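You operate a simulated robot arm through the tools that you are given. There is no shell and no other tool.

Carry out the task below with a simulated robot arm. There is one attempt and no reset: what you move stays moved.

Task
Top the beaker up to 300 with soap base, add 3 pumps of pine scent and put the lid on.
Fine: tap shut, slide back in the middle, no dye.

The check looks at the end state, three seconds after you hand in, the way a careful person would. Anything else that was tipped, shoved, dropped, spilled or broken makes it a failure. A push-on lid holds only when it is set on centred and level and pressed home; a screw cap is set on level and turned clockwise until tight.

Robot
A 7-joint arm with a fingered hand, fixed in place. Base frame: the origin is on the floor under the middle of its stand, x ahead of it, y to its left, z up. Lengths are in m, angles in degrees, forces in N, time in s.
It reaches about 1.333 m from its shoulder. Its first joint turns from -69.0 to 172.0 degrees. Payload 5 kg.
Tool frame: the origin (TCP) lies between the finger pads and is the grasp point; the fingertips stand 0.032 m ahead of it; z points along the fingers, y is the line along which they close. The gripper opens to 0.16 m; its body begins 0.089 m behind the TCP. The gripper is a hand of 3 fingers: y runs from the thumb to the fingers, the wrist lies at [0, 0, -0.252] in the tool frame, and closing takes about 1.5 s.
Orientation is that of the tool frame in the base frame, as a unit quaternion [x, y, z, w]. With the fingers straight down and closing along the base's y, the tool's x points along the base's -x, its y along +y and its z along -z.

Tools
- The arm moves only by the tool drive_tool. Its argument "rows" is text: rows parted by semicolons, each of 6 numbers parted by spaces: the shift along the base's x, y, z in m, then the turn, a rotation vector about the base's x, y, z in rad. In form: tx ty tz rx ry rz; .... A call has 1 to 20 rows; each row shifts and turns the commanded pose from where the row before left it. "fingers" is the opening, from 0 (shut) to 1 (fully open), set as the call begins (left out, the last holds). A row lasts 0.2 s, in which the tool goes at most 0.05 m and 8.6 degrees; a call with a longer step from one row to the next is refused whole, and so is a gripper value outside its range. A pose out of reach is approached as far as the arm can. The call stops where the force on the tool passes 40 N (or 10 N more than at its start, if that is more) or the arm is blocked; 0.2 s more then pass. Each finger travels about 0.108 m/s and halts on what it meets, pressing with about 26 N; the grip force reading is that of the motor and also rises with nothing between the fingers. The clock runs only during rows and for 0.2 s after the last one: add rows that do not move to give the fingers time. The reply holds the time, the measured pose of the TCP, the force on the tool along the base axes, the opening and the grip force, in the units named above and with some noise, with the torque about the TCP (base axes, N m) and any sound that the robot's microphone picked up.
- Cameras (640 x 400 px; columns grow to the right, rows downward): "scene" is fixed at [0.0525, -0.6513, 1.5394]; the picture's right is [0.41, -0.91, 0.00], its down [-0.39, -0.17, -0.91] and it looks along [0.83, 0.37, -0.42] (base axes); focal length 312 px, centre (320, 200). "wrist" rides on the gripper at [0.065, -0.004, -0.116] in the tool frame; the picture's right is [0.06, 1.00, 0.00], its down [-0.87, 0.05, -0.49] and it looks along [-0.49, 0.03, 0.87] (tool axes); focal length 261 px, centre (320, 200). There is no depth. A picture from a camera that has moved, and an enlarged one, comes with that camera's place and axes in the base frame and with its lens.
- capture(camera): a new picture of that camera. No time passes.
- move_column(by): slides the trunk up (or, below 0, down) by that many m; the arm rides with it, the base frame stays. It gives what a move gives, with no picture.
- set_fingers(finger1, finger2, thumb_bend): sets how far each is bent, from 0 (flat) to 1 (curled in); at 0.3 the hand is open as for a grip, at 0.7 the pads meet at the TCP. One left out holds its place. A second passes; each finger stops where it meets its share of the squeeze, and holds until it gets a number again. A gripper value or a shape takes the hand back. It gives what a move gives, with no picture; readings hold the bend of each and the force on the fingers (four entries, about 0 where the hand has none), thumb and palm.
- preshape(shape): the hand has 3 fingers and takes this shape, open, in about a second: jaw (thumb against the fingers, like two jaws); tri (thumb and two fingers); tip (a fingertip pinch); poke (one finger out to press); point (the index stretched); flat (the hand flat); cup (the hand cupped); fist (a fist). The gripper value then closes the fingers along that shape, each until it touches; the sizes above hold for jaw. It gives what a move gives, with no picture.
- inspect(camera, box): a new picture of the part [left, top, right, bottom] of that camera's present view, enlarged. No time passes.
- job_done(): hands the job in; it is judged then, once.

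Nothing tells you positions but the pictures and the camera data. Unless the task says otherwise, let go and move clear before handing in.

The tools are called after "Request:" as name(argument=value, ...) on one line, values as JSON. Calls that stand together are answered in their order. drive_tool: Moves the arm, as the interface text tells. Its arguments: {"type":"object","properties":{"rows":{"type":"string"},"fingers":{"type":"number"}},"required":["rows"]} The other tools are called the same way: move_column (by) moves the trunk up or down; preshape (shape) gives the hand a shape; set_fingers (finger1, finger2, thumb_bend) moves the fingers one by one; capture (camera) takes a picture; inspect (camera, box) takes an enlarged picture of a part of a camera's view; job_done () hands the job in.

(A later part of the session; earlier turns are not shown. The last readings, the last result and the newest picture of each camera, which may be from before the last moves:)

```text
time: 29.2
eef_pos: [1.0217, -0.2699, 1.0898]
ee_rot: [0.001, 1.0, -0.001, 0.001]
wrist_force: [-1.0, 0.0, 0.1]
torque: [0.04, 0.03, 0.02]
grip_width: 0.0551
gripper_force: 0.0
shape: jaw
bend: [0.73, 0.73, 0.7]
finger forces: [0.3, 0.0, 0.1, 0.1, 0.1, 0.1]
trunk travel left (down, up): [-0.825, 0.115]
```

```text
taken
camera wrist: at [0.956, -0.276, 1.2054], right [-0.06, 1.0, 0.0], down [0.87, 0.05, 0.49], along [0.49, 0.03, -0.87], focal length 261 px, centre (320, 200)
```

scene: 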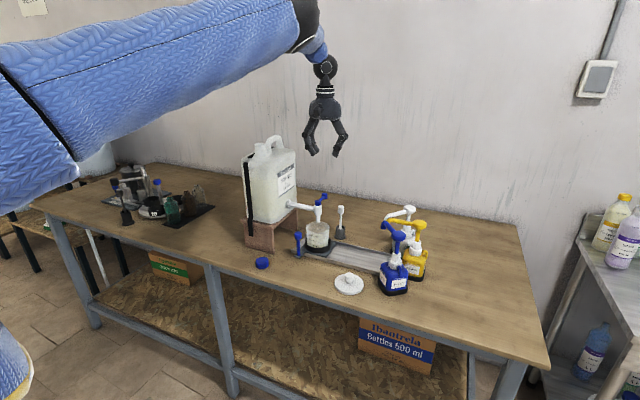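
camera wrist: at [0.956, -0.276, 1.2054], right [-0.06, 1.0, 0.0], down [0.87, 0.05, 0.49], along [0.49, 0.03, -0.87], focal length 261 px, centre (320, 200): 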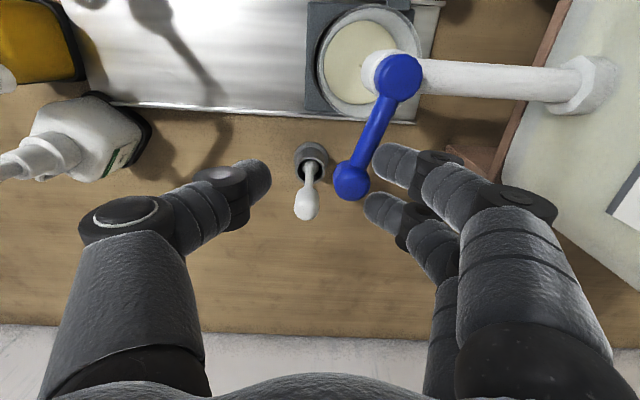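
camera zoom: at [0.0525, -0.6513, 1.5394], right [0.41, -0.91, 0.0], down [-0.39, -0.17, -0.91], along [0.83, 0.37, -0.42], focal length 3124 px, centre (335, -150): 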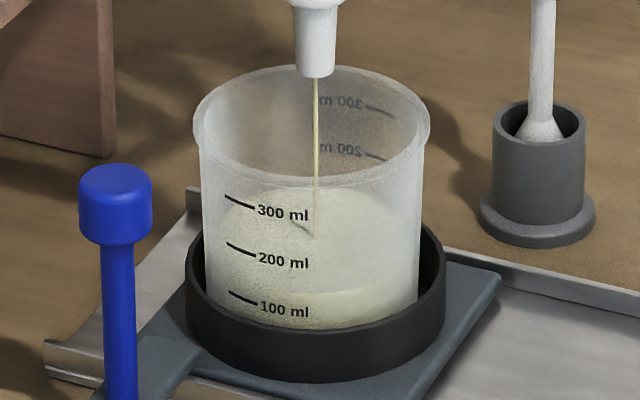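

The level is creeping up. I'll zoom in as far as possible on the front wall marks to fix a way of reading it.

Request:
inspect(camera="scene", box=[305, 232, 330, 252])

Request:
inspect(camera="wrist", box=[300, 0, 430, 130])

```text
16.00 times, centred on (318, 242) of scene
camera zoom: at [0.0525, -0.6513, 1.5394], right [0.41, -0.91, 0.0], down [-0.39, -0.17, -0.91], along [0.83, 0.37, -0.42], focal length 4998 px, centre (360, -472)
```

zoom: 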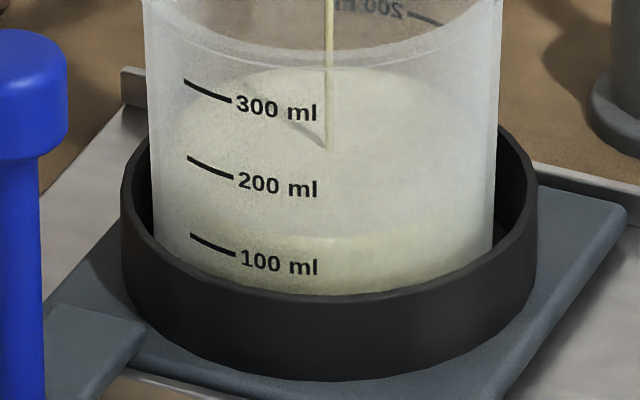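

```text
3.08 times, centred on (365, 65) of wrist
camera zoom: at [0.956, -0.276, 1.2054], right [-0.06, 1.0, 0.0], down [0.87, 0.05, 0.49], along [0.49, 0.03, -0.87], focal length 802 px, centre (182, 615)
```

zoom: 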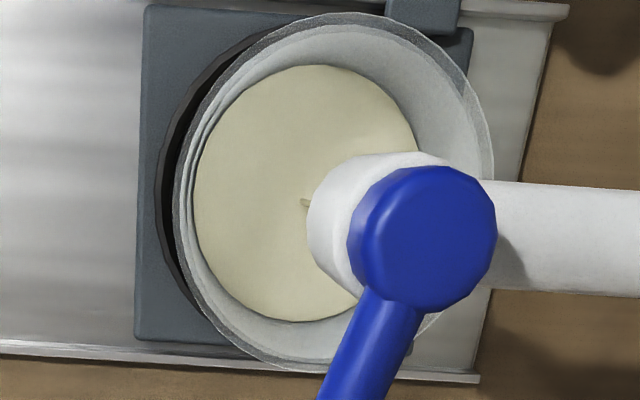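

The front edge of the liquid reads about 138 ml, with the ticks 77 px per 100 ml in this zoom. I'll hold this opening for 2 s more to measure the rate.

Request:
drive_tool(rows="0 0 0 0 0 0; 0 0 0 0 0 0; 0 0 0 0 0 0; 0 0 0 0 0 0; 0 0 0 0 0 0; 0 0 0 0 0 0; 0 0 0 0 0 0; 0 0 0 0 0 0; 0 0 0 0 0 0; 0 0 0 0 0 0; 0 0 0 0 0 0; 0 0 0 0 0 0; 0 0 0 0 0 0; 0 0 0 0 0 0; 0 0 0 0 0 0; 0 0 0 0 0 0; 0 0 0 0 0 0; 0 0 0 0 0 0; 0 0 0 0 0 0; 0 0 0 0 0 0")

Request:
inspect(camera="scene", box=[305, 232, 330, 252])

```text
time: 33.4
eef_pos: [1.0209, -0.2712, 1.0892]
ee_rot: [0.0, 1.0, 0.0, 0.001]
wrist_force: [-0.1, 0.1, 1.1]
torque: [-0.01, 0.0, 0.0]
grip_width: 0.0546
gripper_force: 0.1
shape: jaw
bend: [0.73, 0.73, 0.7]
finger forces: [0.1, 0.0, 0.0, 0.0, 0.0, 0.0]
trunk travel left (down, up): [-0.825, 0.115]
```

```text
16.00 times, centred on (318, 242) of scene
camera zoom: at [0.0525, -0.6513, 1.5394], right [0.41, -0.91, 0.0], down [-0.39, -0.17, -0.91], along [0.83, 0.37, -0.42], focal length 4998 px, centre (360, -472)
```

zoom: 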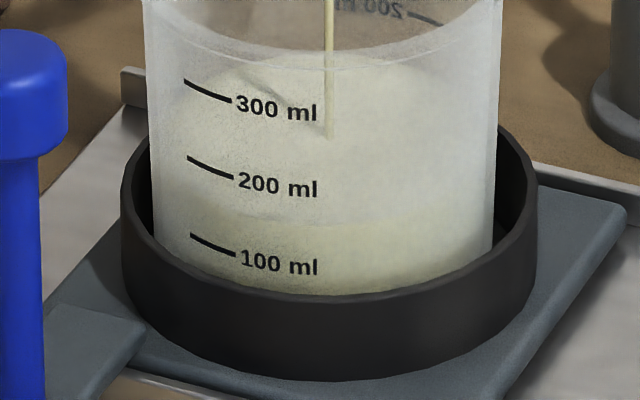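

The rate is about 4.7 ml/s and the level is around 158 ml. I'll narrow the fingers around the lever to reduce backlash, keep the same opening, and let it run.

Request:
drive_tool(rows="0 0.005 0 0 0 0; 0 0.003 0 0 0 0; 0 0 0 0 0 0; 0 0 0 0 0 0; 0 0 0 0 0 0; 0 0 0 0 0 0; 0 0 0 0 0 0; 0 0 0 0 0 0; 0 0 0 0 0 0; 0 0 0 0 0 0; 0 0 0 0 0 0; 0 0 0 0 0 0; 0 0 0 0 0 0; 0 0 0 0 0 0; 0 0 0 0 0 0; 0 0 0 0 0 0; 0 0 0 0 0 0; 0 0 0 0 0 0; 0 0 0 0 0 0; 0 0 0 0 0 0", fingers=0.22)

Request:
inspect(camera="scene", box=[305, 232, 330, 252])

Request:
capture(camera="wrist")

```text
time: 37.6
eef_pos: [1.02, -0.2634, 1.09]
ee_rot: [0.001, 1.0, -0.001, 0.001]
wrist_force: [-0.7, 0.4, 0.5]
torque: [-0.03, -0.02, 0.02]
grip_width: 0.0354
gripper_force: 0.0
shape: jaw
bend: [0.73, 0.73, 0.7]
finger forces: [0.0, 0.0, 0.0, 0.0, 0.0, 0.1]
trunk travel left (down, up): [-0.825, 0.115]
```

```text
16.00 times, centred on (318, 242) of scene
camera zoom: at [0.0525, -0.6513, 1.5394], right [0.41, -0.91, 0.0], down [-0.39, -0.17, -0.91], along [0.83, 0.37, -0.42], focal length 4998 px, centre (360, -472)
```

zoom: 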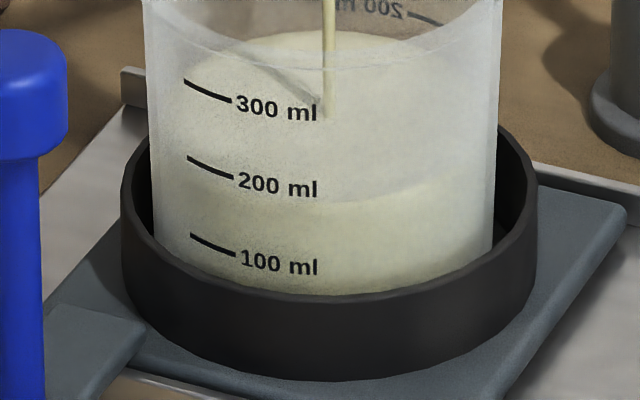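

```text
taken
camera wrist: at [0.9553, -0.2685, 1.2062], right [-0.06, 1.0, 0.0], down [0.87, 0.05, 0.49], along [0.49, 0.03, -0.87], focal length 261 px, centre (320, 200)
```

wrist: 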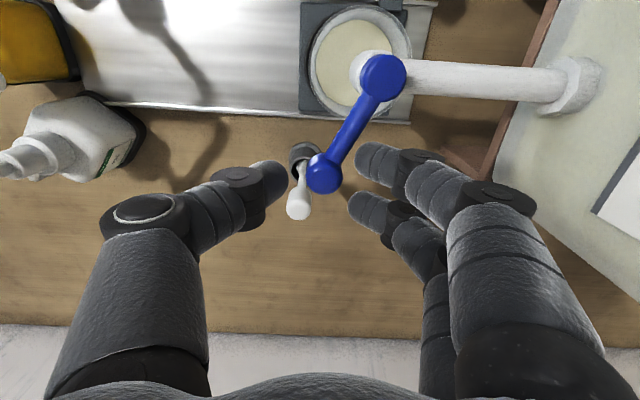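

The lever is at about 26° and the flow about 6 ml/s, with the level around 181 ml. I'll let it run on.

Request:
drive_tool(rows="0 0 0 0 0 0; 0 0 0 0 0 0; 0 0 0 0 0 0; 0 0 0 0 0 0; 0 0 0 0 0 0; 0 0 0 0 0 0; 0 0 0 0 0 0; 0 0 0 0 0 0; 0 0 0 0 0 0; 0 0 0 0 0 0; 0 0 0 0 0 0; 0 0 0 0 0 0; 0 0 0 0 0 0; 0 0 0 0 0 0; 0 0 0 0 0 0; 0 0 0 0 0 0; 0 0 0 0 0 0; 0 0 0 0 0 0; 0 0 0 0 0 0; 0 0 0 0 0 0")

Request:
inspect(camera="scene", box=[305, 232, 330, 252])

```text
time: 41.8
eef_pos: [1.0211, -0.2633, 1.0909]
ee_rot: [0.001, 1.0, -0.002, 0.0]
wrist_force: [0.4, -0.6, 0.3]
torque: [0.0, 0.0, 0.04]
grip_width: 0.0354
gripper_force: 0.1
shape: jaw
bend: [0.73, 0.73, 0.7]
finger forces: [0.1, 0.0, 0.0, 0.0, 0.0, 0.1]
trunk travel left (down, up): [-0.825, 0.115]
```

```text
16.00 times, centred on (318, 242) of scene
camera zoom: at [0.0525, -0.6513, 1.5394], right [0.41, -0.91, 0.0], down [-0.39, -0.17, -0.91], along [0.83, 0.37, -0.42], focal length 4998 px, centre (360, -472)
```

zoom: 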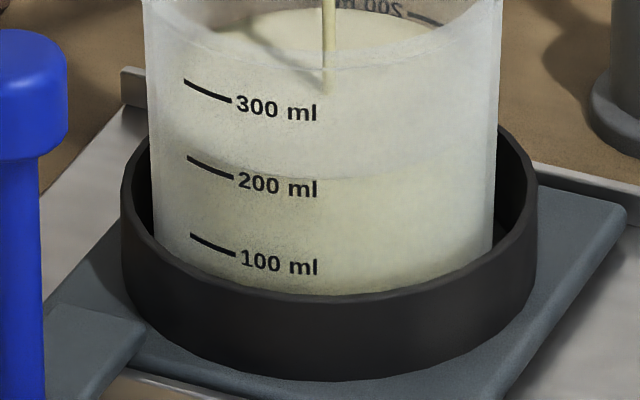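

The front edge is just above the 200 tick, about 208 ml. I'll keep it running.

Request:
drive_tool(rows="0 0 0 0 0 0; 0 0 0 0 0 0; 0 0 0 0 0 0; 0 0 0 0 0 0; 0 0 0 0 0 0; 0 0 0 0 0 0; 0 0 0 0 0 0; 0 0 0 0 0 0; 0 0 0 0 0 0; 0 0 0 0 0 0; 0 0 0 0 0 0; 0 0 0 0 0 0; 0 0 0 0 0 0; 0 0 0 0 0 0; 0 0 0 0 0 0; 0 0 0 0 0 0; 0 0 0 0 0 0; 0 0 0 0 0 0; 0 0 0 0 0 0; 0 0 0 0 0 0")

Request:
inspect(camera="scene", box=[305, 232, 330, 252])

```text
time: 46.0
eef_pos: [1.0208, -0.2637, 1.0899]
ee_rot: [0.0, 1.0, -0.001, 0.001]
wrist_force: [0.4, 0.3, -0.1]
torque: [-0.03, 0.02, 0.02]
grip_width: 0.0357
gripper_force: 0.1
shape: jaw
bend: [0.73, 0.73, 0.7]
finger forces: [0.0, 0.0, 0.0, 0.0, 0.1, 0.0]
trunk travel left (down, up): [-0.825, 0.115]
```

```text
16.00 times, centred on (318, 242) of scene
camera zoom: at [0.0525, -0.6513, 1.5394], right [0.41, -0.91, 0.0], down [-0.39, -0.17, -0.91], along [0.83, 0.37, -0.42], focal length 4998 px, centre (360, -472)
```

zoom: 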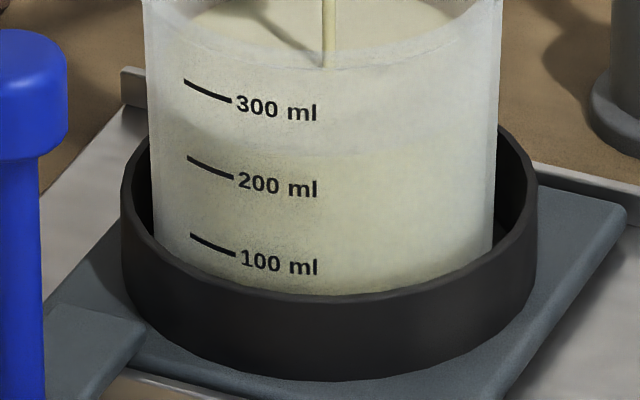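

The level is about 244 ml and the flow about 7.5 ml/s. I'll run 3 s more, then start throttling.

Request:
drive_tool(rows="0 0 0 0 0 0; 0 0 0 0 0 0; 0 0 0 0 0 0; 0 0 0 0 0 0; 0 0 0 0 0 0; 0 0 0 0 0 0; 0 0 0 0 0 0; 0 0 0 0 0 0; 0 0 0 0 0 0; 0 0 0 0 0 0; 0 0 0 0 0 0; 0 0 0 0 0 0; 0 0 0 0 0 0; 0 0 0 0 0 0")

Request:
inspect(camera="scene", box=[305, 232, 330, 252])

Request:
inspect(camera="scene", box=[302, 215, 335, 255])

```text
time: 49.0
eef_pos: [1.0204, -0.2634, 1.0902]
ee_rot: [0.0, 1.0, -0.001, 0.002]
wrist_force: [0.2, 0.2, 0.7]
torque: [-0.01, -0.05, 0.04]
grip_width: 0.0353
gripper_force: 0.0
shape: jaw
bend: [0.73, 0.73, 0.7]
finger forces: [0.0, 0.0, 0.1, 0.0, 0.0, 0.0]
trunk travel left (down, up): [-0.825, 0.115]
```

```text
16.00 times, centred on (318, 242) of scene
camera zoom: at [0.0525, -0.6513, 1.5394], right [0.41, -0.91, 0.0], down [-0.39, -0.17, -0.91], along [0.83, 0.37, -0.42], focal length 4998 px, centre (360, -472)
```

zoom: 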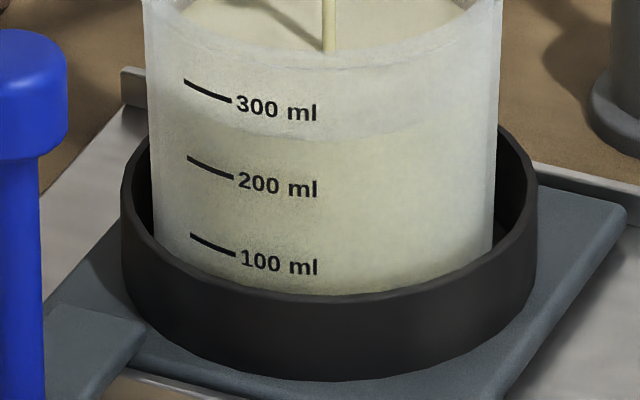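

```text
10.00 times, centred on (318, 235) of scene
camera zoom: at [0.0525, -0.6513, 1.5394], right [0.41, -0.91, 0.0], down [-0.39, -0.17, -0.91], along [0.83, 0.37, -0.42], focal length 3124 px, centre (335, -150)
```

zoom: 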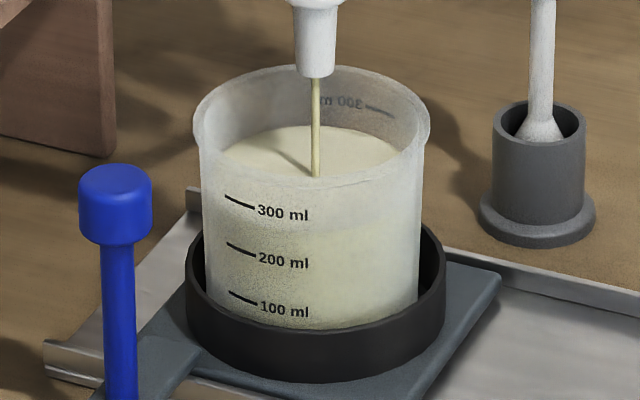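

Averaging the front and back edges to cancel the wall parallax puts the true level at about 257 ml. I'll run another 2.4 s and re-read.

Request:
drive_tool(rows="0 0 0 0 0 0; 0 0 0 0 0 0; 0 0 0 0 0 0; 0 0 0 0 0 0; 0 0 0 0 0 0; 0 0 0 0 0 0; 0 0 0 0 0 0; 0 0 0 0 0 0; 0 0 0 0 0 0; 0 0 0 0 0 0; 0 0 0 0 0 0")

Request:
inspect(camera="scene", box=[302, 215, 335, 255])

Request:
inspect(camera="scene", box=[305, 224, 330, 244])

```text
time: 51.4
eef_pos: [1.0207, -0.2642, 1.0905]
ee_rot: [0.001, 1.0, -0.001, 0.001]
wrist_force: [0.2, 0.3, -0.4]
torque: [0.0, 0.0, 0.01]
grip_width: 0.0352
gripper_force: 0.0
shape: jaw
bend: [0.73, 0.73, 0.7]
finger forces: [0.0, 0.0, 0.1, 0.1, 0.0, 0.0]
trunk travel left (down, up): [-0.825, 0.115]
```

```text
10.00 times, centred on (318, 235) of scene
camera zoom: at [0.0525, -0.6513, 1.5394], right [0.41, -0.91, 0.0], down [-0.39, -0.17, -0.91], along [0.83, 0.37, -0.42], focal length 3124 px, centre (335, -150)
```

zoom: 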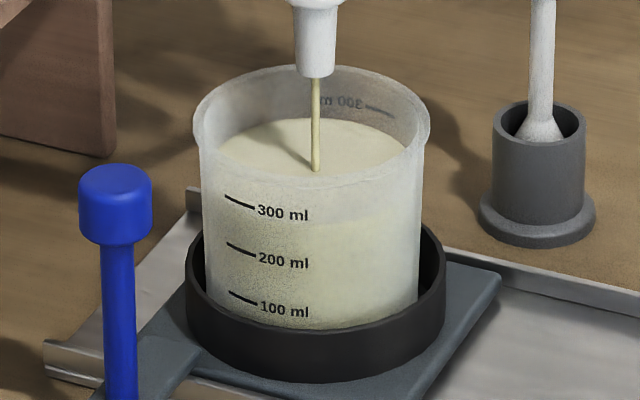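

```text
16.00 times, centred on (318, 234) of scene
camera zoom: at [0.0525, -0.6513, 1.5394], right [0.41, -0.91, 0.0], down [-0.39, -0.17, -0.91], along [0.83, 0.37, -0.42], focal length 4998 px, centre (360, -344)
```

zoom: 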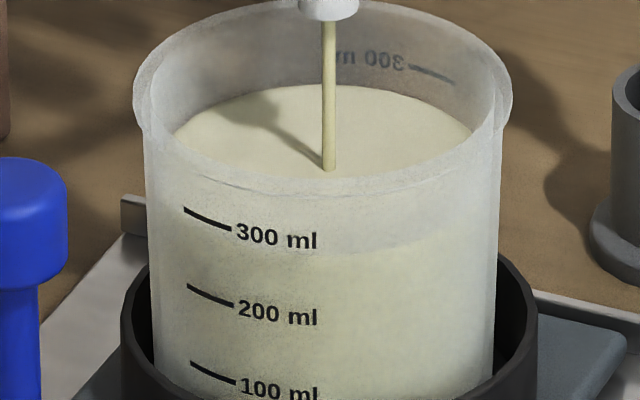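

The level is about 272 ml by the averaged reading. I'll let it run one more second and then swing the lever back towards shut, to end a bit short of 300 and check closely.

Request:
drive_tool(rows="0 0 0 0 0 0; 0 0 0 0 0 0; 0 0 0 0 0 0; 0 0 0 0 0 0; 0 0 0 0 0 0; 0 0.008 0 0 0 0; 0 0.008 0 0 0 0; 0 0.008 0 0 0 0; 0 0.008 0 0 0 0; 0 0.002 0 0 0 0")

Request:
capture(camera="wrist")

Request:
inspect(camera="scene", box=[302, 215, 335, 255])

Request:
inspect(camera="scene", box=[305, 224, 330, 244])

```text
time: 53.6
eef_pos: [1.0203, -0.2315, 1.092]
ee_rot: [0.001, 1.0, -0.001, 0.001]
wrist_force: [0.0, -0.7, 1.1]
torque: [-0.05, -0.01, 0.04]
grip_width: 0.0357
gripper_force: 0.0
shape: jaw
bend: [0.73, 0.73, 0.7]
finger forces: [0.0, 0.1, 0.0, 0.0, 0.8, 0.0]
trunk travel left (down, up): [-0.825, 0.115]
```

```text
taken
camera wrist: at [0.9553, -0.2356, 1.2077], right [-0.06, 1.0, 0.0], down [0.87, 0.05, 0.49], along [0.49, 0.03, -0.87], focal length 261 px, centre (320, 200)
```

wrist: 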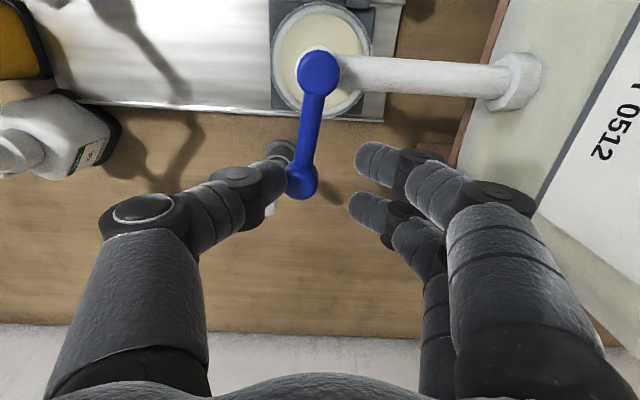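

```text
10.00 times, centred on (318, 235) of scene
camera zoom: at [0.0525, -0.6513, 1.5394], right [0.41, -0.91, 0.0], down [-0.39, -0.17, -0.91], along [0.83, 0.37, -0.42], focal length 3124 px, centre (335, -150)
```

zoom: 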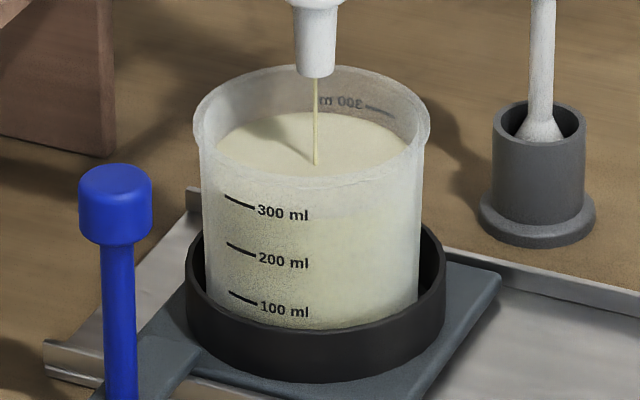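

```text
16.00 times, centred on (318, 234) of scene
camera zoom: at [0.0525, -0.6513, 1.5394], right [0.41, -0.91, 0.0], down [-0.39, -0.17, -0.91], along [0.83, 0.37, -0.42], focal length 4998 px, centre (360, -344)
```

zoom: 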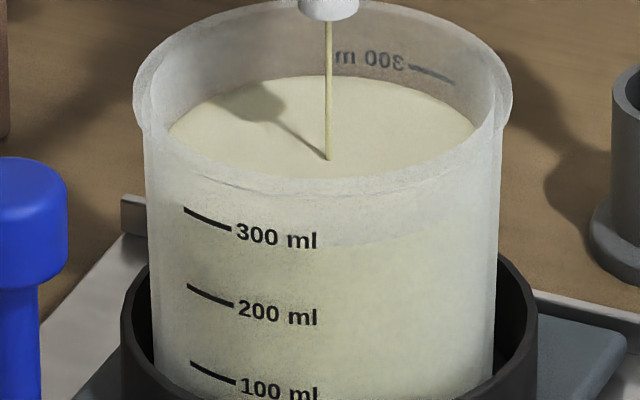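

The lever is nearly shut with a thin trickle still running, and the level is about 282 ml. I'll let it trickle about 2.5 s and re-read.

Request:
drive_tool(rows="0 0 0 0 0 0; 0 0 0 0 0 0; 0 0 0 0 0 0; 0 0 0 0 0 0; 0 0 0 0 0 0; 0 0 0 0 0 0; 0 0 0 0 0 0; 0 0 0 0 0 0; 0 0 0 0 0 0; 0 0 0 0 0 0; 0 0 0 0 0 0; 0 0 0 0 0 0")

Request:
inspect(camera="scene", box=[305, 224, 330, 244])

```text
time: 56.2
eef_pos: [1.0209, -0.2309, 1.0913]
ee_rot: [0.001, 1.0, 0.0, 0.001]
wrist_force: [-0.3, 0.4, 0.9]
torque: [0.0, -0.02, 0.01]
grip_width: 0.0355
gripper_force: 0.0
shape: jaw
bend: [0.73, 0.73, 0.7]
finger forces: [0.0, 0.1, 0.0, 0.1, 0.2, 0.0]
trunk travel left (down, up): [-0.825, 0.115]
```

```text
16.00 times, centred on (318, 234) of scene
camera zoom: at [0.0525, -0.6513, 1.5394], right [0.41, -0.91, 0.0], down [-0.39, -0.17, -0.91], along [0.83, 0.37, -0.42], focal length 4998 px, centre (360, -344)
```

zoom: 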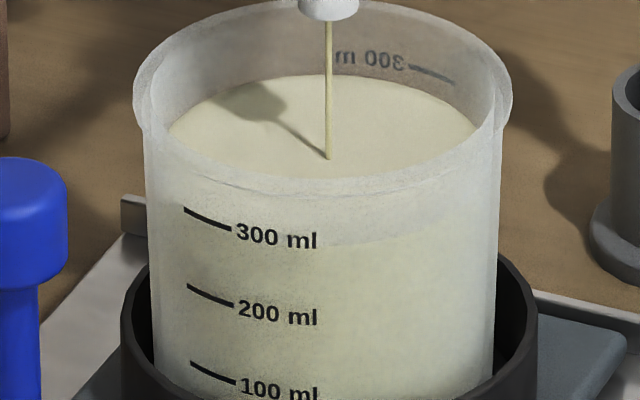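

The trickle has almost stopped on its own. I'll push the lever the last few millimetres to shut and feel for the stop.

Request:
drive_tool(rows="0 0.003 0 0 0 0; 0 0.002 0 0 0 0; 0 0.002 0 0 0 0; 0 0.001 0 0 0 0")

Request:
capture(camera="wrist")

Request:
inspect(camera="scene", box=[302, 215, 335, 255])

```text
time: 57.2
eef_pos: [1.0212, -0.2218, 1.0899]
ee_rot: [0.001, 1.0, -0.001, 0.001]
wrist_force: [-1.1, -2.3, 2.0]
torque: [-0.12, -0.02, 0.0]
grip_width: 0.0366
gripper_force: 0.1
shape: jaw
bend: [0.73, 0.73, 0.7]
finger forces: [0.0, 0.1, 0.0, 0.0, 4.1, 0.0]
trunk travel left (down, up): [-0.825, 0.115]
```

```text
taken
camera wrist: at [0.9561, -0.2268, 1.2058], right [-0.06, 1.0, 0.0], down [0.87, 0.05, 0.49], along [0.49, 0.03, -0.87], focal length 261 px, centre (320, 200)
```

wrist: 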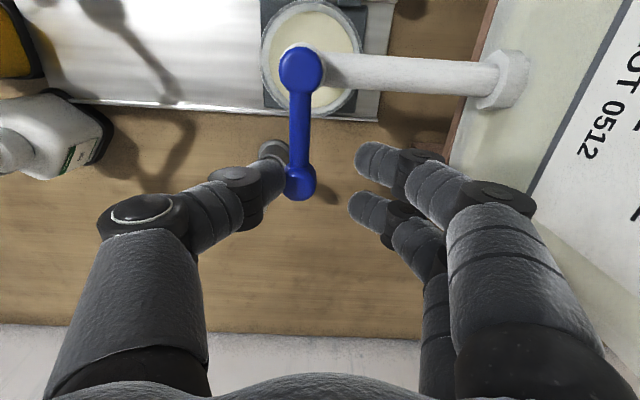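

```text
10.00 times, centred on (318, 235) of scene
camera zoom: at [0.0525, -0.6513, 1.5394], right [0.41, -0.91, 0.0], down [-0.39, -0.17, -0.91], along [0.83, 0.37, -0.42], focal length 3124 px, centre (335, -150)
```

zoom: 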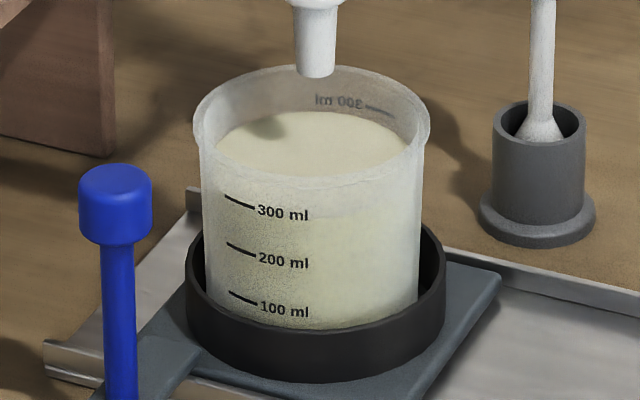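

The lever is hard against its stop and the stream has ended, so the tap is shut. I'll ease off slightly and take high zooms to read the level precisely.

Request:
drive_tool(rows="0 -0.004 0 0 0 0; 0 0 0 0 0 0")

Request:
inspect(camera="scene", box=[306, 220, 330, 235])

Request:
inspect(camera="scene", box=[306, 230, 330, 245])

```text
time: 57.8
eef_pos: [1.0211, -0.2255, 1.0889]
ee_rot: [0.0, 1.0, -0.001, 0.001]
wrist_force: [-0.3, -0.2, -0.4]
torque: [0.03, 0.01, -0.02]
grip_width: 0.0354
gripper_force: 0.1
shape: jaw
bend: [0.73, 0.73, 0.7]
finger forces: [0.0, 0.1, 0.0, 0.0, 0.0, 0.0]
trunk travel left (down, up): [-0.825, 0.115]
```

```text
16.00 times, centred on (318, 228) of scene
camera zoom: at [0.0525, -0.6513, 1.5394], right [0.41, -0.91, 0.0], down [-0.39, -0.17, -0.91], along [0.83, 0.37, -0.42], focal length 4998 px, centre (352, -240)
```

zoom: 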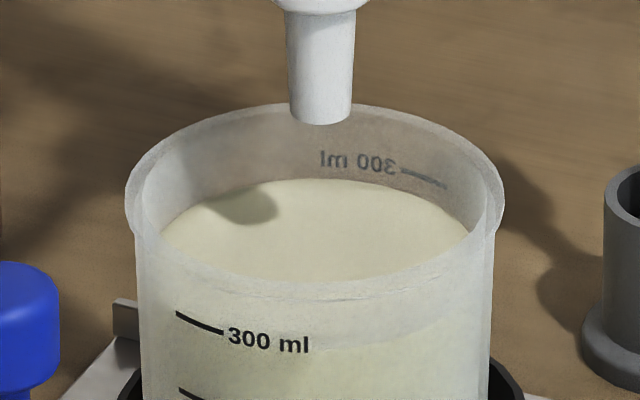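

```text
16.00 times, centred on (318, 238) of scene
camera zoom: at [0.0525, -0.6513, 1.5394], right [0.41, -0.91, 0.0], down [-0.39, -0.17, -0.91], along [0.83, 0.37, -0.42], focal length 4998 px, centre (352, -400)
```

zoom: 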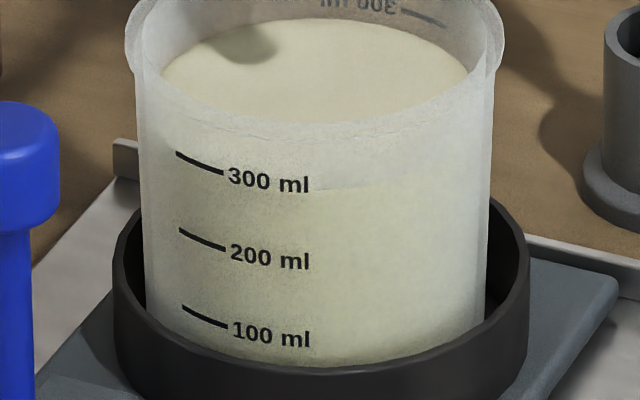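

My best reading, averaging front and back edges against both 300 marks, is about 284 ml. I'll give it one short measured burst with the lever at about 15° for roughly 1.5 s and shut it again, adding about 11 ml.

Request:
drive_tool(rows="0 -0.0085 0 0 0 0; 0 -0.0085 0 0 0 0; 0 -0.0085 0 0 0 0; 0 -0.0085 0 0 0 0; 0 0 0 0 0 0; 0 0 0 0 0 0; 0 0 0 0 0 0; 0 0 0 0 0 0; 0 0 0 0 0 0; 0 0 0 0 0 0; 0 0 0 0 0 0; 0 0.009 0 0 0 0; 0 0.009 0 0 0 0; 0 0.008 0 0 0 0; 0 0.007 0 0 0 0; 0 0.003 0 0 0 0; 0 0.001 0 0 0 0")

Request:
capture(camera="wrist")

Request:
inspect(camera="scene", box=[306, 220, 330, 235])

Request:
inspect(camera="scene", box=[306, 230, 330, 245])

```text
time: 61.4
eef_pos: [1.0226, -0.2234, 1.0889]
ee_rot: [0.0, 1.0, -0.001, 0.001]
wrist_force: [-1.0, -0.8, 0.8]
torque: [-0.04, 0.04, -0.02]
grip_width: 0.0361
gripper_force: 0.1
shape: jaw
bend: [0.73, 0.73, 0.7]
finger forces: [0.1, 0.0, 0.0, 0.0, 2.1, 0.1]
trunk travel left (down, up): [-0.825, 0.115]
```

```text
taken
camera wrist: at [0.9569, -0.2279, 1.2057], right [-0.06, 1.0, 0.0], down [0.87, 0.05, 0.49], along [0.49, 0.03, -0.87], focal length 261 px, centre (320, 200)
```

wrist: 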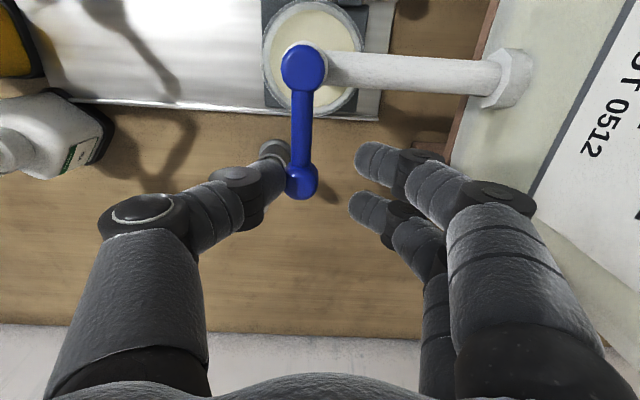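

```text
16.00 times, centred on (318, 228) of scene
camera zoom: at [0.0525, -0.6513, 1.5394], right [0.41, -0.91, 0.0], down [-0.39, -0.17, -0.91], along [0.83, 0.37, -0.42], focal length 4998 px, centre (352, -240)
```

zoom: 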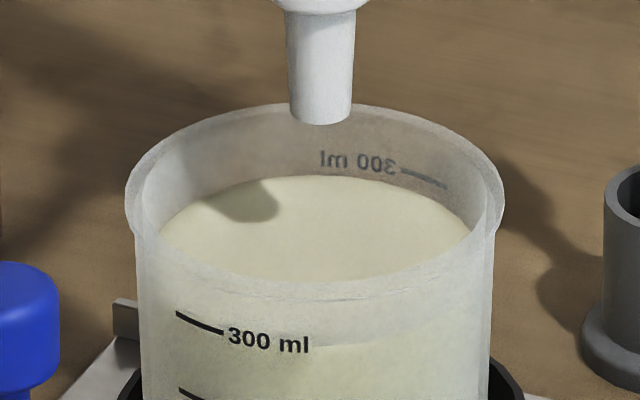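

```text
16.00 times, centred on (318, 238) of scene
camera zoom: at [0.0525, -0.6513, 1.5394], right [0.41, -0.91, 0.0], down [-0.39, -0.17, -0.91], along [0.83, 0.37, -0.42], focal length 4998 px, centre (352, -400)
```

zoom: 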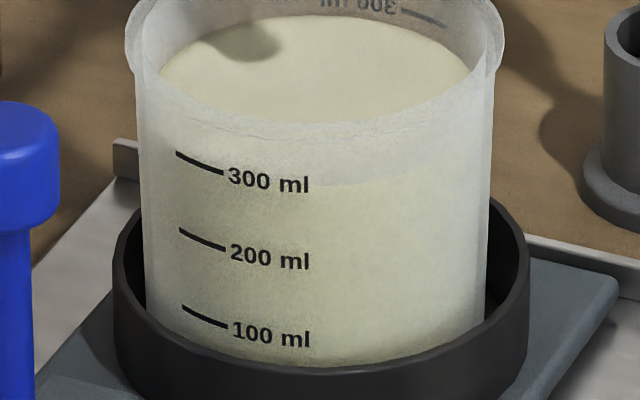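

The burst added about 6 ml, putting it at about 290 ml. I'll do one more slightly longer burst of the same kind.

Request:
drive_tool(rows="0 -0.0085 0 0 0 0; 0 -0.0085 0 0 0 0; 0 -0.0085 0 0 0 0; 0 -0.0105 0 0 0 0; 0 0 0 0 0 0; 0 0 0 0 0 0; 0 0 0 0 0 0; 0 0 0 0 0 0; 0 0 0 0 0 0; 0 0 0 0 0 0; 0 0 0 0 0 0; 0 0.009 0 0 0 0; 0 0.009 0 0 0 0; 0 0.008 0 0 0 0; 0 0.007 0 0 0 0; 0 0.003 0 0 0 0; 0 0.001 0 0 0 0")

Request:
capture(camera="wrist")

Request:
inspect(camera="scene", box=[306, 220, 330, 235])

Request:
inspect(camera="scene", box=[306, 230, 330, 245])

```text
time: 65.0
eef_pos: [1.0219, -0.2219, 1.0879]
ee_rot: [0.001, 1.0, 0.0, 0.001]
wrist_force: [1.4, -3.6, 2.5]
torque: [-0.15, -0.07, 0.05]
grip_width: 0.0371
gripper_force: 0.1
shape: jaw
bend: [0.73, 0.73, 0.7]
finger forces: [0.1, 0.1, 0.1, 0.0, 3.7, 0.0]
trunk travel left (down, up): [-0.825, 0.115]
```

```text
taken
camera wrist: at [0.9567, -0.2263, 1.2056], right [-0.06, 1.0, 0.0], down [0.87, 0.05, 0.49], along [0.49, 0.03, -0.87], focal length 261 px, centre (320, 200)
```

wrist: 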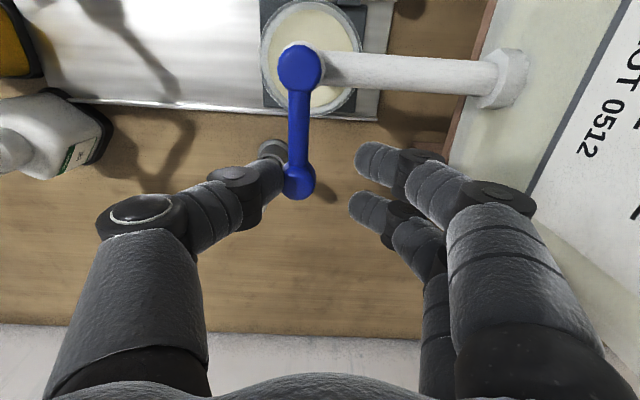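

```text
16.00 times, centred on (318, 228) of scene
camera zoom: at [0.0525, -0.6513, 1.5394], right [0.41, -0.91, 0.0], down [-0.39, -0.17, -0.91], along [0.83, 0.37, -0.42], focal length 4998 px, centre (352, -240)
```

zoom: 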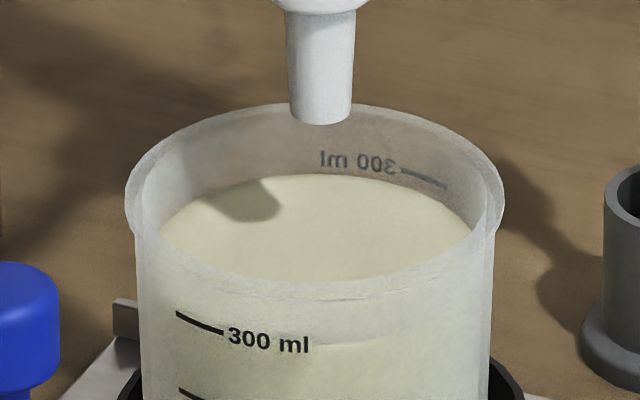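

```text
16.00 times, centred on (318, 238) of scene
camera zoom: at [0.0525, -0.6513, 1.5394], right [0.41, -0.91, 0.0], down [-0.39, -0.17, -0.91], along [0.83, 0.37, -0.42], focal length 4998 px, centre (352, -400)
```

zoom: 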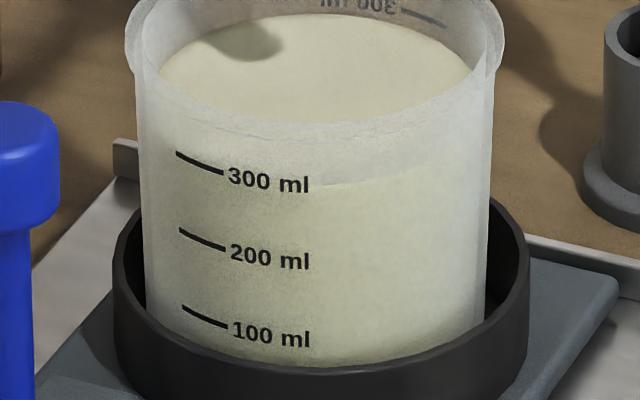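

The second burst seems to have added only a little. I'll magnify the back and front edges further to get a better reading.

Request:
inspect(camera="scene", box=[316, 222, 328, 230])

Request:
inspect(camera="scene", box=[308, 231, 324, 241])

```text
16.00 times, centred on (322, 226) of scene
camera zoom: at [0.0525, -0.6513, 1.5394], right [0.41, -0.91, 0.0], down [-0.39, -0.17, -0.91], along [0.83, 0.37, -0.42], focal length 4998 px, centre (288, -216)
```

zoom: 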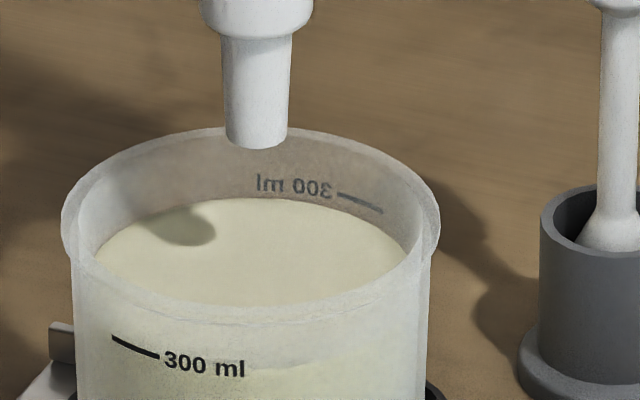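

```text
16.00 times, centred on (316, 236) of scene
camera zoom: at [0.0525, -0.6513, 1.5394], right [0.41, -0.91, 0.0], down [-0.39, -0.17, -0.91], along [0.83, 0.37, -0.42], focal length 4998 px, centre (384, -376)
```

zoom: 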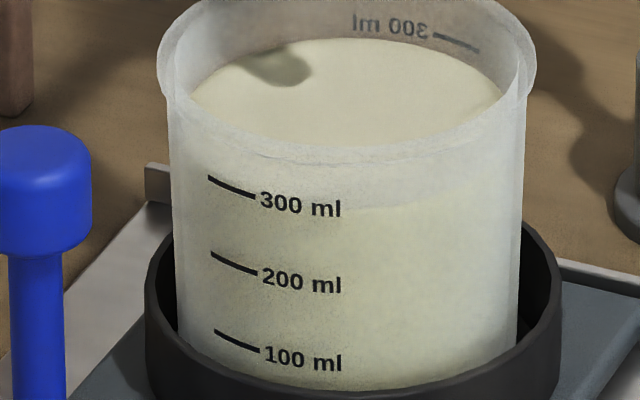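

The reading settles at about 288–292 ml. I'll open once more to about 16° for just over a second, check while it flows, then shut.

Request:
drive_tool(rows="0 -0.0095 0 0 0 0; 0 -0.0095 0 0 0 0; 0 -0.0095 0 0 0 0; 0 -0.0105 0 0 0 0; 0 0 0 0 0 0; 0 0 0 0 0 0")

Request:
inspect(camera="scene", box=[316, 222, 328, 230])

Request:
capture(camera="wrist")

```text
time: 66.4
eef_pos: [1.0226, -0.2616, 1.0897]
ee_rot: [0.001, 1.0, -0.001, 0.001]
wrist_force: [0.9, 0.2, 0.1]
torque: [0.03, 0.01, -0.03]
grip_width: 0.0356
gripper_force: 0.1
shape: jaw
bend: [0.73, 0.73, 0.7]
finger forces: [0.7, 0.1, 0.1, 0.0, 0.0, 0.1]
trunk travel left (down, up): [-0.825, 0.115]
```

```text
16.00 times, centred on (322, 226) of scene
camera zoom: at [0.0525, -0.6513, 1.5394], right [0.41, -0.91, 0.0], down [-0.39, -0.17, -0.91], along [0.83, 0.37, -0.42], focal length 4998 px, centre (288, -216)
```

zoom: 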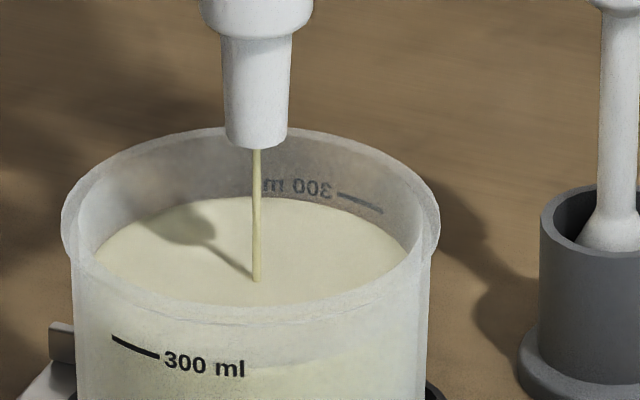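

```text
taken
camera wrist: at [0.9573, -0.2661, 1.2055], right [-0.06, 1.0, 0.0], down [0.87, 0.05, 0.49], along [0.49, 0.03, -0.87], focal length 261 px, centre (320, 200)
```

wrist: 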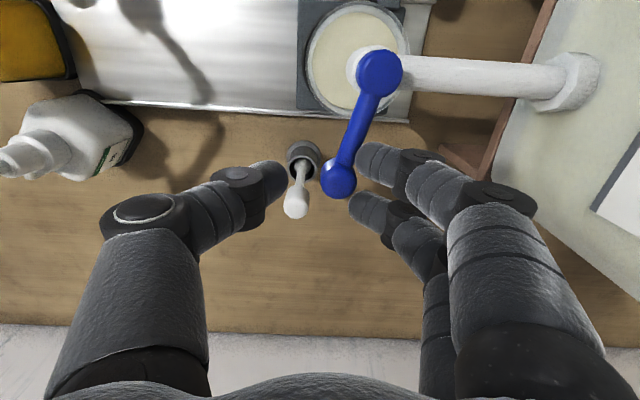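

The stream is running at about the earlier medium rate. I'll hold for another second and check.

Request:
drive_tool(rows="0 0 0 0 0 0; 0 0 0 0 0 0; 0 0 0 0 0 0; 0 0 0 0 0 0")

Request:
inspect(camera="scene", box=[316, 222, 328, 230])

Request:
inspect(camera="scene", box=[308, 231, 324, 241])

```text
time: 67.4
eef_pos: [1.0229, -0.2599, 1.0887]
ee_rot: [0.001, 1.0, -0.001, 0.001]
wrist_force: [0.4, 0.1, 0.5]
torque: [0.03, -0.03, 0.01]
grip_width: 0.0355
gripper_force: 0.0
shape: jaw
bend: [0.73, 0.73, 0.7]
finger forces: [0.4, 0.0, 0.0, 0.0, 0.0, 0.1]
trunk travel left (down, up): [-0.825, 0.115]
```

```text
16.00 times, centred on (322, 226) of scene
camera zoom: at [0.0525, -0.6513, 1.5394], right [0.41, -0.91, 0.0], down [-0.39, -0.17, -0.91], along [0.83, 0.37, -0.42], focal length 4998 px, centre (288, -216)
```

zoom: 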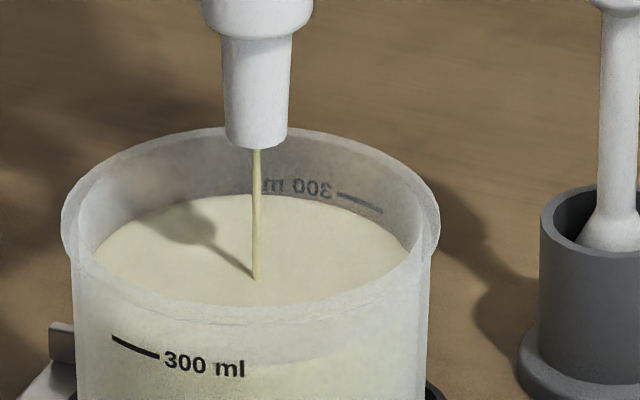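

```text
16.00 times, centred on (316, 236) of scene
camera zoom: at [0.0525, -0.6513, 1.5394], right [0.41, -0.91, 0.0], down [-0.39, -0.17, -0.91], along [0.83, 0.37, -0.42], focal length 4998 px, centre (384, -376)
```

zoom: 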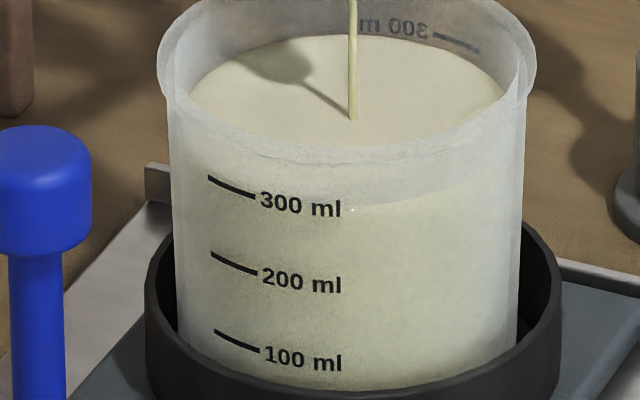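

It's rising about 3.3 ml per second and reads about 294 ml. I'll wait 0.8 s more and shut the tap, which should land it very close to 300.

Request:
drive_tool(rows="0 0 0 0 0 0; 0 0 0 0 0 0; 0 0 0 0 0 0; 0 0 0 0 0 0; 0 0.009 0 0 0 0; 0 0.009 0 0 0 0; 0 0.008 0 0 0 0; 0 0.008 0 0 0 0; 0 0.004 0 0 0 0; 0 0.001 0 0 0 0")

Request:
inspect(camera="scene", box=[316, 222, 328, 230])

Request:
inspect(camera="scene", box=[308, 231, 324, 241])

Request:
capture(camera="wrist")

```text
time: 69.6
eef_pos: [1.0216, -0.2233, 1.0887]
ee_rot: [0.001, 1.0, -0.001, 0.001]
wrist_force: [0.6, -2.1, 0.2]
torque: [-0.1, -0.02, 0.01]
grip_width: 0.036
gripper_force: 0.0
shape: jaw
bend: [0.73, 0.73, 0.7]
finger forces: [0.0, 0.0, 0.1, 0.0, 2.0, 0.0]
trunk travel left (down, up): [-0.825, 0.115]
```

```text
16.00 times, centred on (322, 226) of scene
camera zoom: at [0.0525, -0.6513, 1.5394], right [0.41, -0.91, 0.0], down [-0.39, -0.17, -0.91], along [0.83, 0.37, -0.42], focal length 4998 px, centre (288, -216)
```

zoom: 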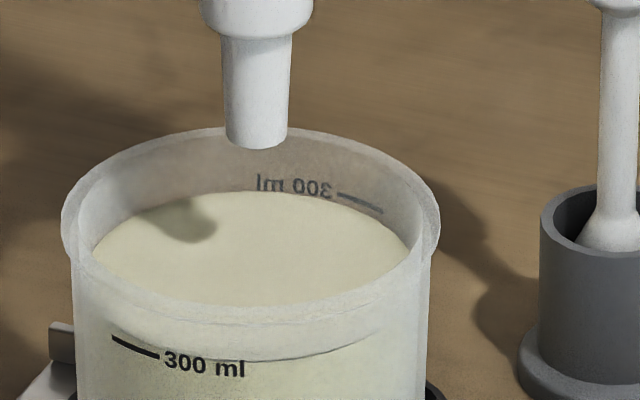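

```text
16.00 times, centred on (316, 236) of scene
camera zoom: at [0.0525, -0.6513, 1.5394], right [0.41, -0.91, 0.0], down [-0.39, -0.17, -0.91], along [0.83, 0.37, -0.42], focal length 4998 px, centre (384, -376)
```

zoom: 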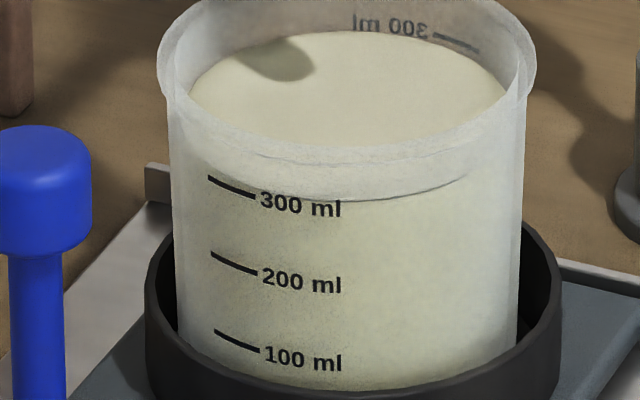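

```text
taken
camera wrist: at [0.9559, -0.2275, 1.2055], right [-0.06, 1.0, 0.0], down [0.87, 0.05, 0.49], along [0.49, 0.03, -0.87], focal length 261 px, centre (320, 200)
```

wrist: 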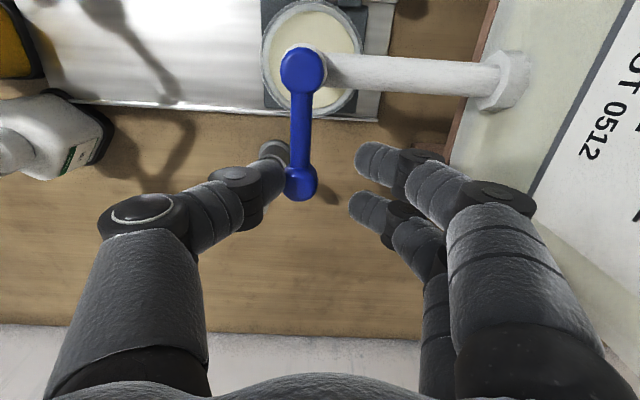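

The averaged reading is now right at 300 ml, and the lever is against its shut stop. I'll free the fingers from the lever by centring around it and then lift straight up.

Request:
drive_tool(rows="0 -0.006 0 0 0 0; 0 -0.006 0 0 0 0; 0 0 0 0 0 0; 0 0 0.01 0 0 0; 0 0 0.02 0 0 0; 0 0 0.02 0 0 0; 0 0 0.02 0 0 0; 0 0 0.02 0 0 0; 0 0 0.02 0 0 0; 0 0 0.025 0 0 0; 0 0 0.025 0 0 0")

Request:
inspect(camera="wrist", box=[240, 0, 450, 140])

Request:
inspect(camera="scene", box=[285, 185, 355, 262])

```text
time: 72.0
eef_pos: [1.0187, -0.2355, 1.252]
ee_rot: [0.0, 1.0, 0.0, 0.001]
wrist_force: [0.0, -0.1, -0.1]
torque: [0.01, -0.03, 0.0]
grip_width: 0.0355
gripper_force: 0.1
shape: jaw
bend: [0.73, 0.73, 0.7]
finger forces: [0.0, 0.1, 0.0, 0.0, 0.1, 0.0]
trunk travel left (down, up): [-0.825, 0.115]
```

```text
2.86 times, centred on (345, 70) of wrist
camera zoom: at [0.9543, -0.2388, 1.3675], right [-0.06, 1.0, 0.0], down [0.87, 0.05, 0.49], along [0.49, 0.03, -0.87], focal length 745 px, centre (249, 571)
```

zoom: 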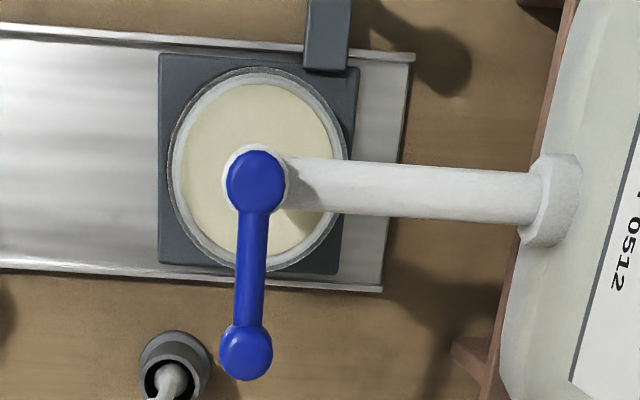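

```text
5.19 times, centred on (320, 224) of scene
camera zoom: at [0.0525, -0.6513, 1.5394], right [0.41, -0.91, 0.0], down [-0.39, -0.17, -0.91], along [0.83, 0.37, -0.42], focal length 1623 px, centre (320, 78)
```

zoom: 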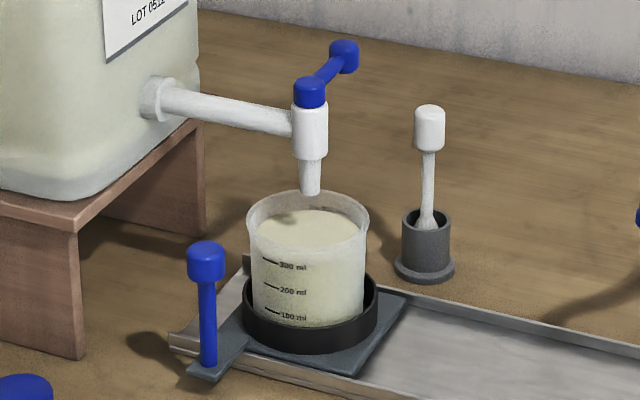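

The tap is shut with no drip, the level is at the 300 mark, and a near-vertical view puts the beaker axis at about (0.961, -0.233). I'll return to the slide handle the way I came and cage it again.

Request:
drive_tool(rows="-0.022 -0.001 -0.003 0 -0.037 0; -0.022 -0.001 -0.003 0 -0.037 0; -0.022 -0.001 -0.003 0 -0.037 0; -0.022 -0.001 -0.003 0 -0.037 0; -0.022 -0.001 -0.003 0 -0.037 0; -0.022 -0.001 -0.003 0 -0.037 0; -0.022 -0.001 -0.003 0 -0.037 0; -0.022 -0.001 -0.003 0 -0.037 0; -0.022 -0.001 -0.003 0 -0.037 0; -0.022 -0.001 -0.003 0 -0.037 0; -0.01 0.012 -0.015 0 -0.04 0; -0.01 0.012 -0.015 0 -0.04 0; -0.01 0.012 -0.015 0 -0.04 0; -0.01 0.012 -0.015 0 -0.04 0; 0 0 0 0 0 0", fingers=0.34)

Request:
capture(camera="wrist")

```text
time: 75.2
eef_pos: [0.7607, -0.1968, 1.1585]
ee_rot: [0.002, 0.965, 0.0, 0.263]
wrist_force: [-0.8, -0.8, 0.5]
torque: [-0.01, -0.03, 0.0]
grip_width: 0.0542
gripper_force: 0.1
shape: jaw
bend: [0.73, 0.73, 0.7]
finger forces: [0.0, 0.0, 0.1, 0.0, 0.0, 0.1]
trunk travel left (down, up): [-0.825, 0.115]
```

```text
taken
camera wrist: at [0.6476, -0.2005, 1.2253], right [-0.05, 1.0, -0.03], down [0.5, 0.05, 0.86], along [0.86, 0.03, -0.5], focal length 261 px, centre (320, 200)
```

wrist: 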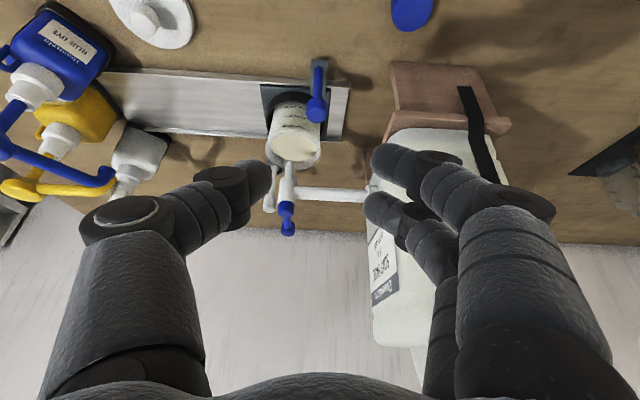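

The view matches the earlier approach, with the knob at about (0.87, -0.20). I'll move in to cage it.

Request:
drive_tool(rows="0.0126 0 -0.0217 0 0 0; 0.0126 0 -0.0217 0 0 0; 0.0126 0 -0.0217 0 0 0; 0.0126 0 -0.0217 0 0 0; 0.0126 0 -0.0217 0 0 0; 0.0126 0 -0.0217 0 0 0; 0.0126 0 -0.0217 0 0 0; 0.0126 0 -0.0217 0 0 0; 0 0 0 0 0 0")

Request:
capture(camera="wrist")

```text
time: 77.2
eef_pos: [0.8634, -0.1961, 0.987]
ee_rot: [0.001, 0.965, 0.0, 0.263]
wrist_force: [0.1, 0.0, -0.5]
torque: [-0.02, 0.01, 0.01]
grip_width: 0.0542
gripper_force: 0.0
shape: jaw
bend: [0.73, 0.73, 0.7]
finger forces: [0.0, 0.0, 0.1, 0.1, 0.0, 0.0]
trunk travel left (down, up): [-0.825, 0.115]
```

```text
taken
camera wrist: at [0.7489, -0.2006, 1.0536], right [-0.05, 1.0, -0.03], down [0.5, 0.05, 0.86], along [0.86, 0.03, -0.5], focal length 261 px, centre (320, 200)
```

wrist: 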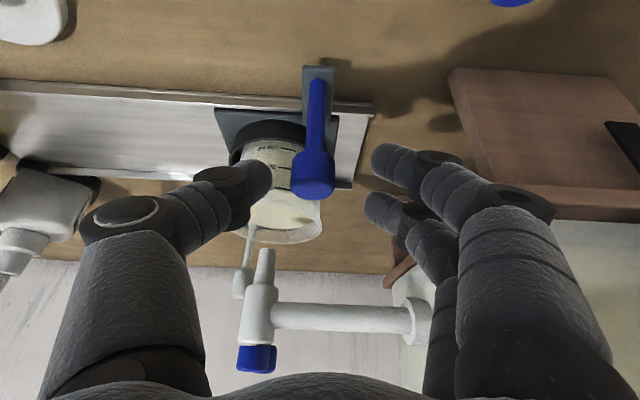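

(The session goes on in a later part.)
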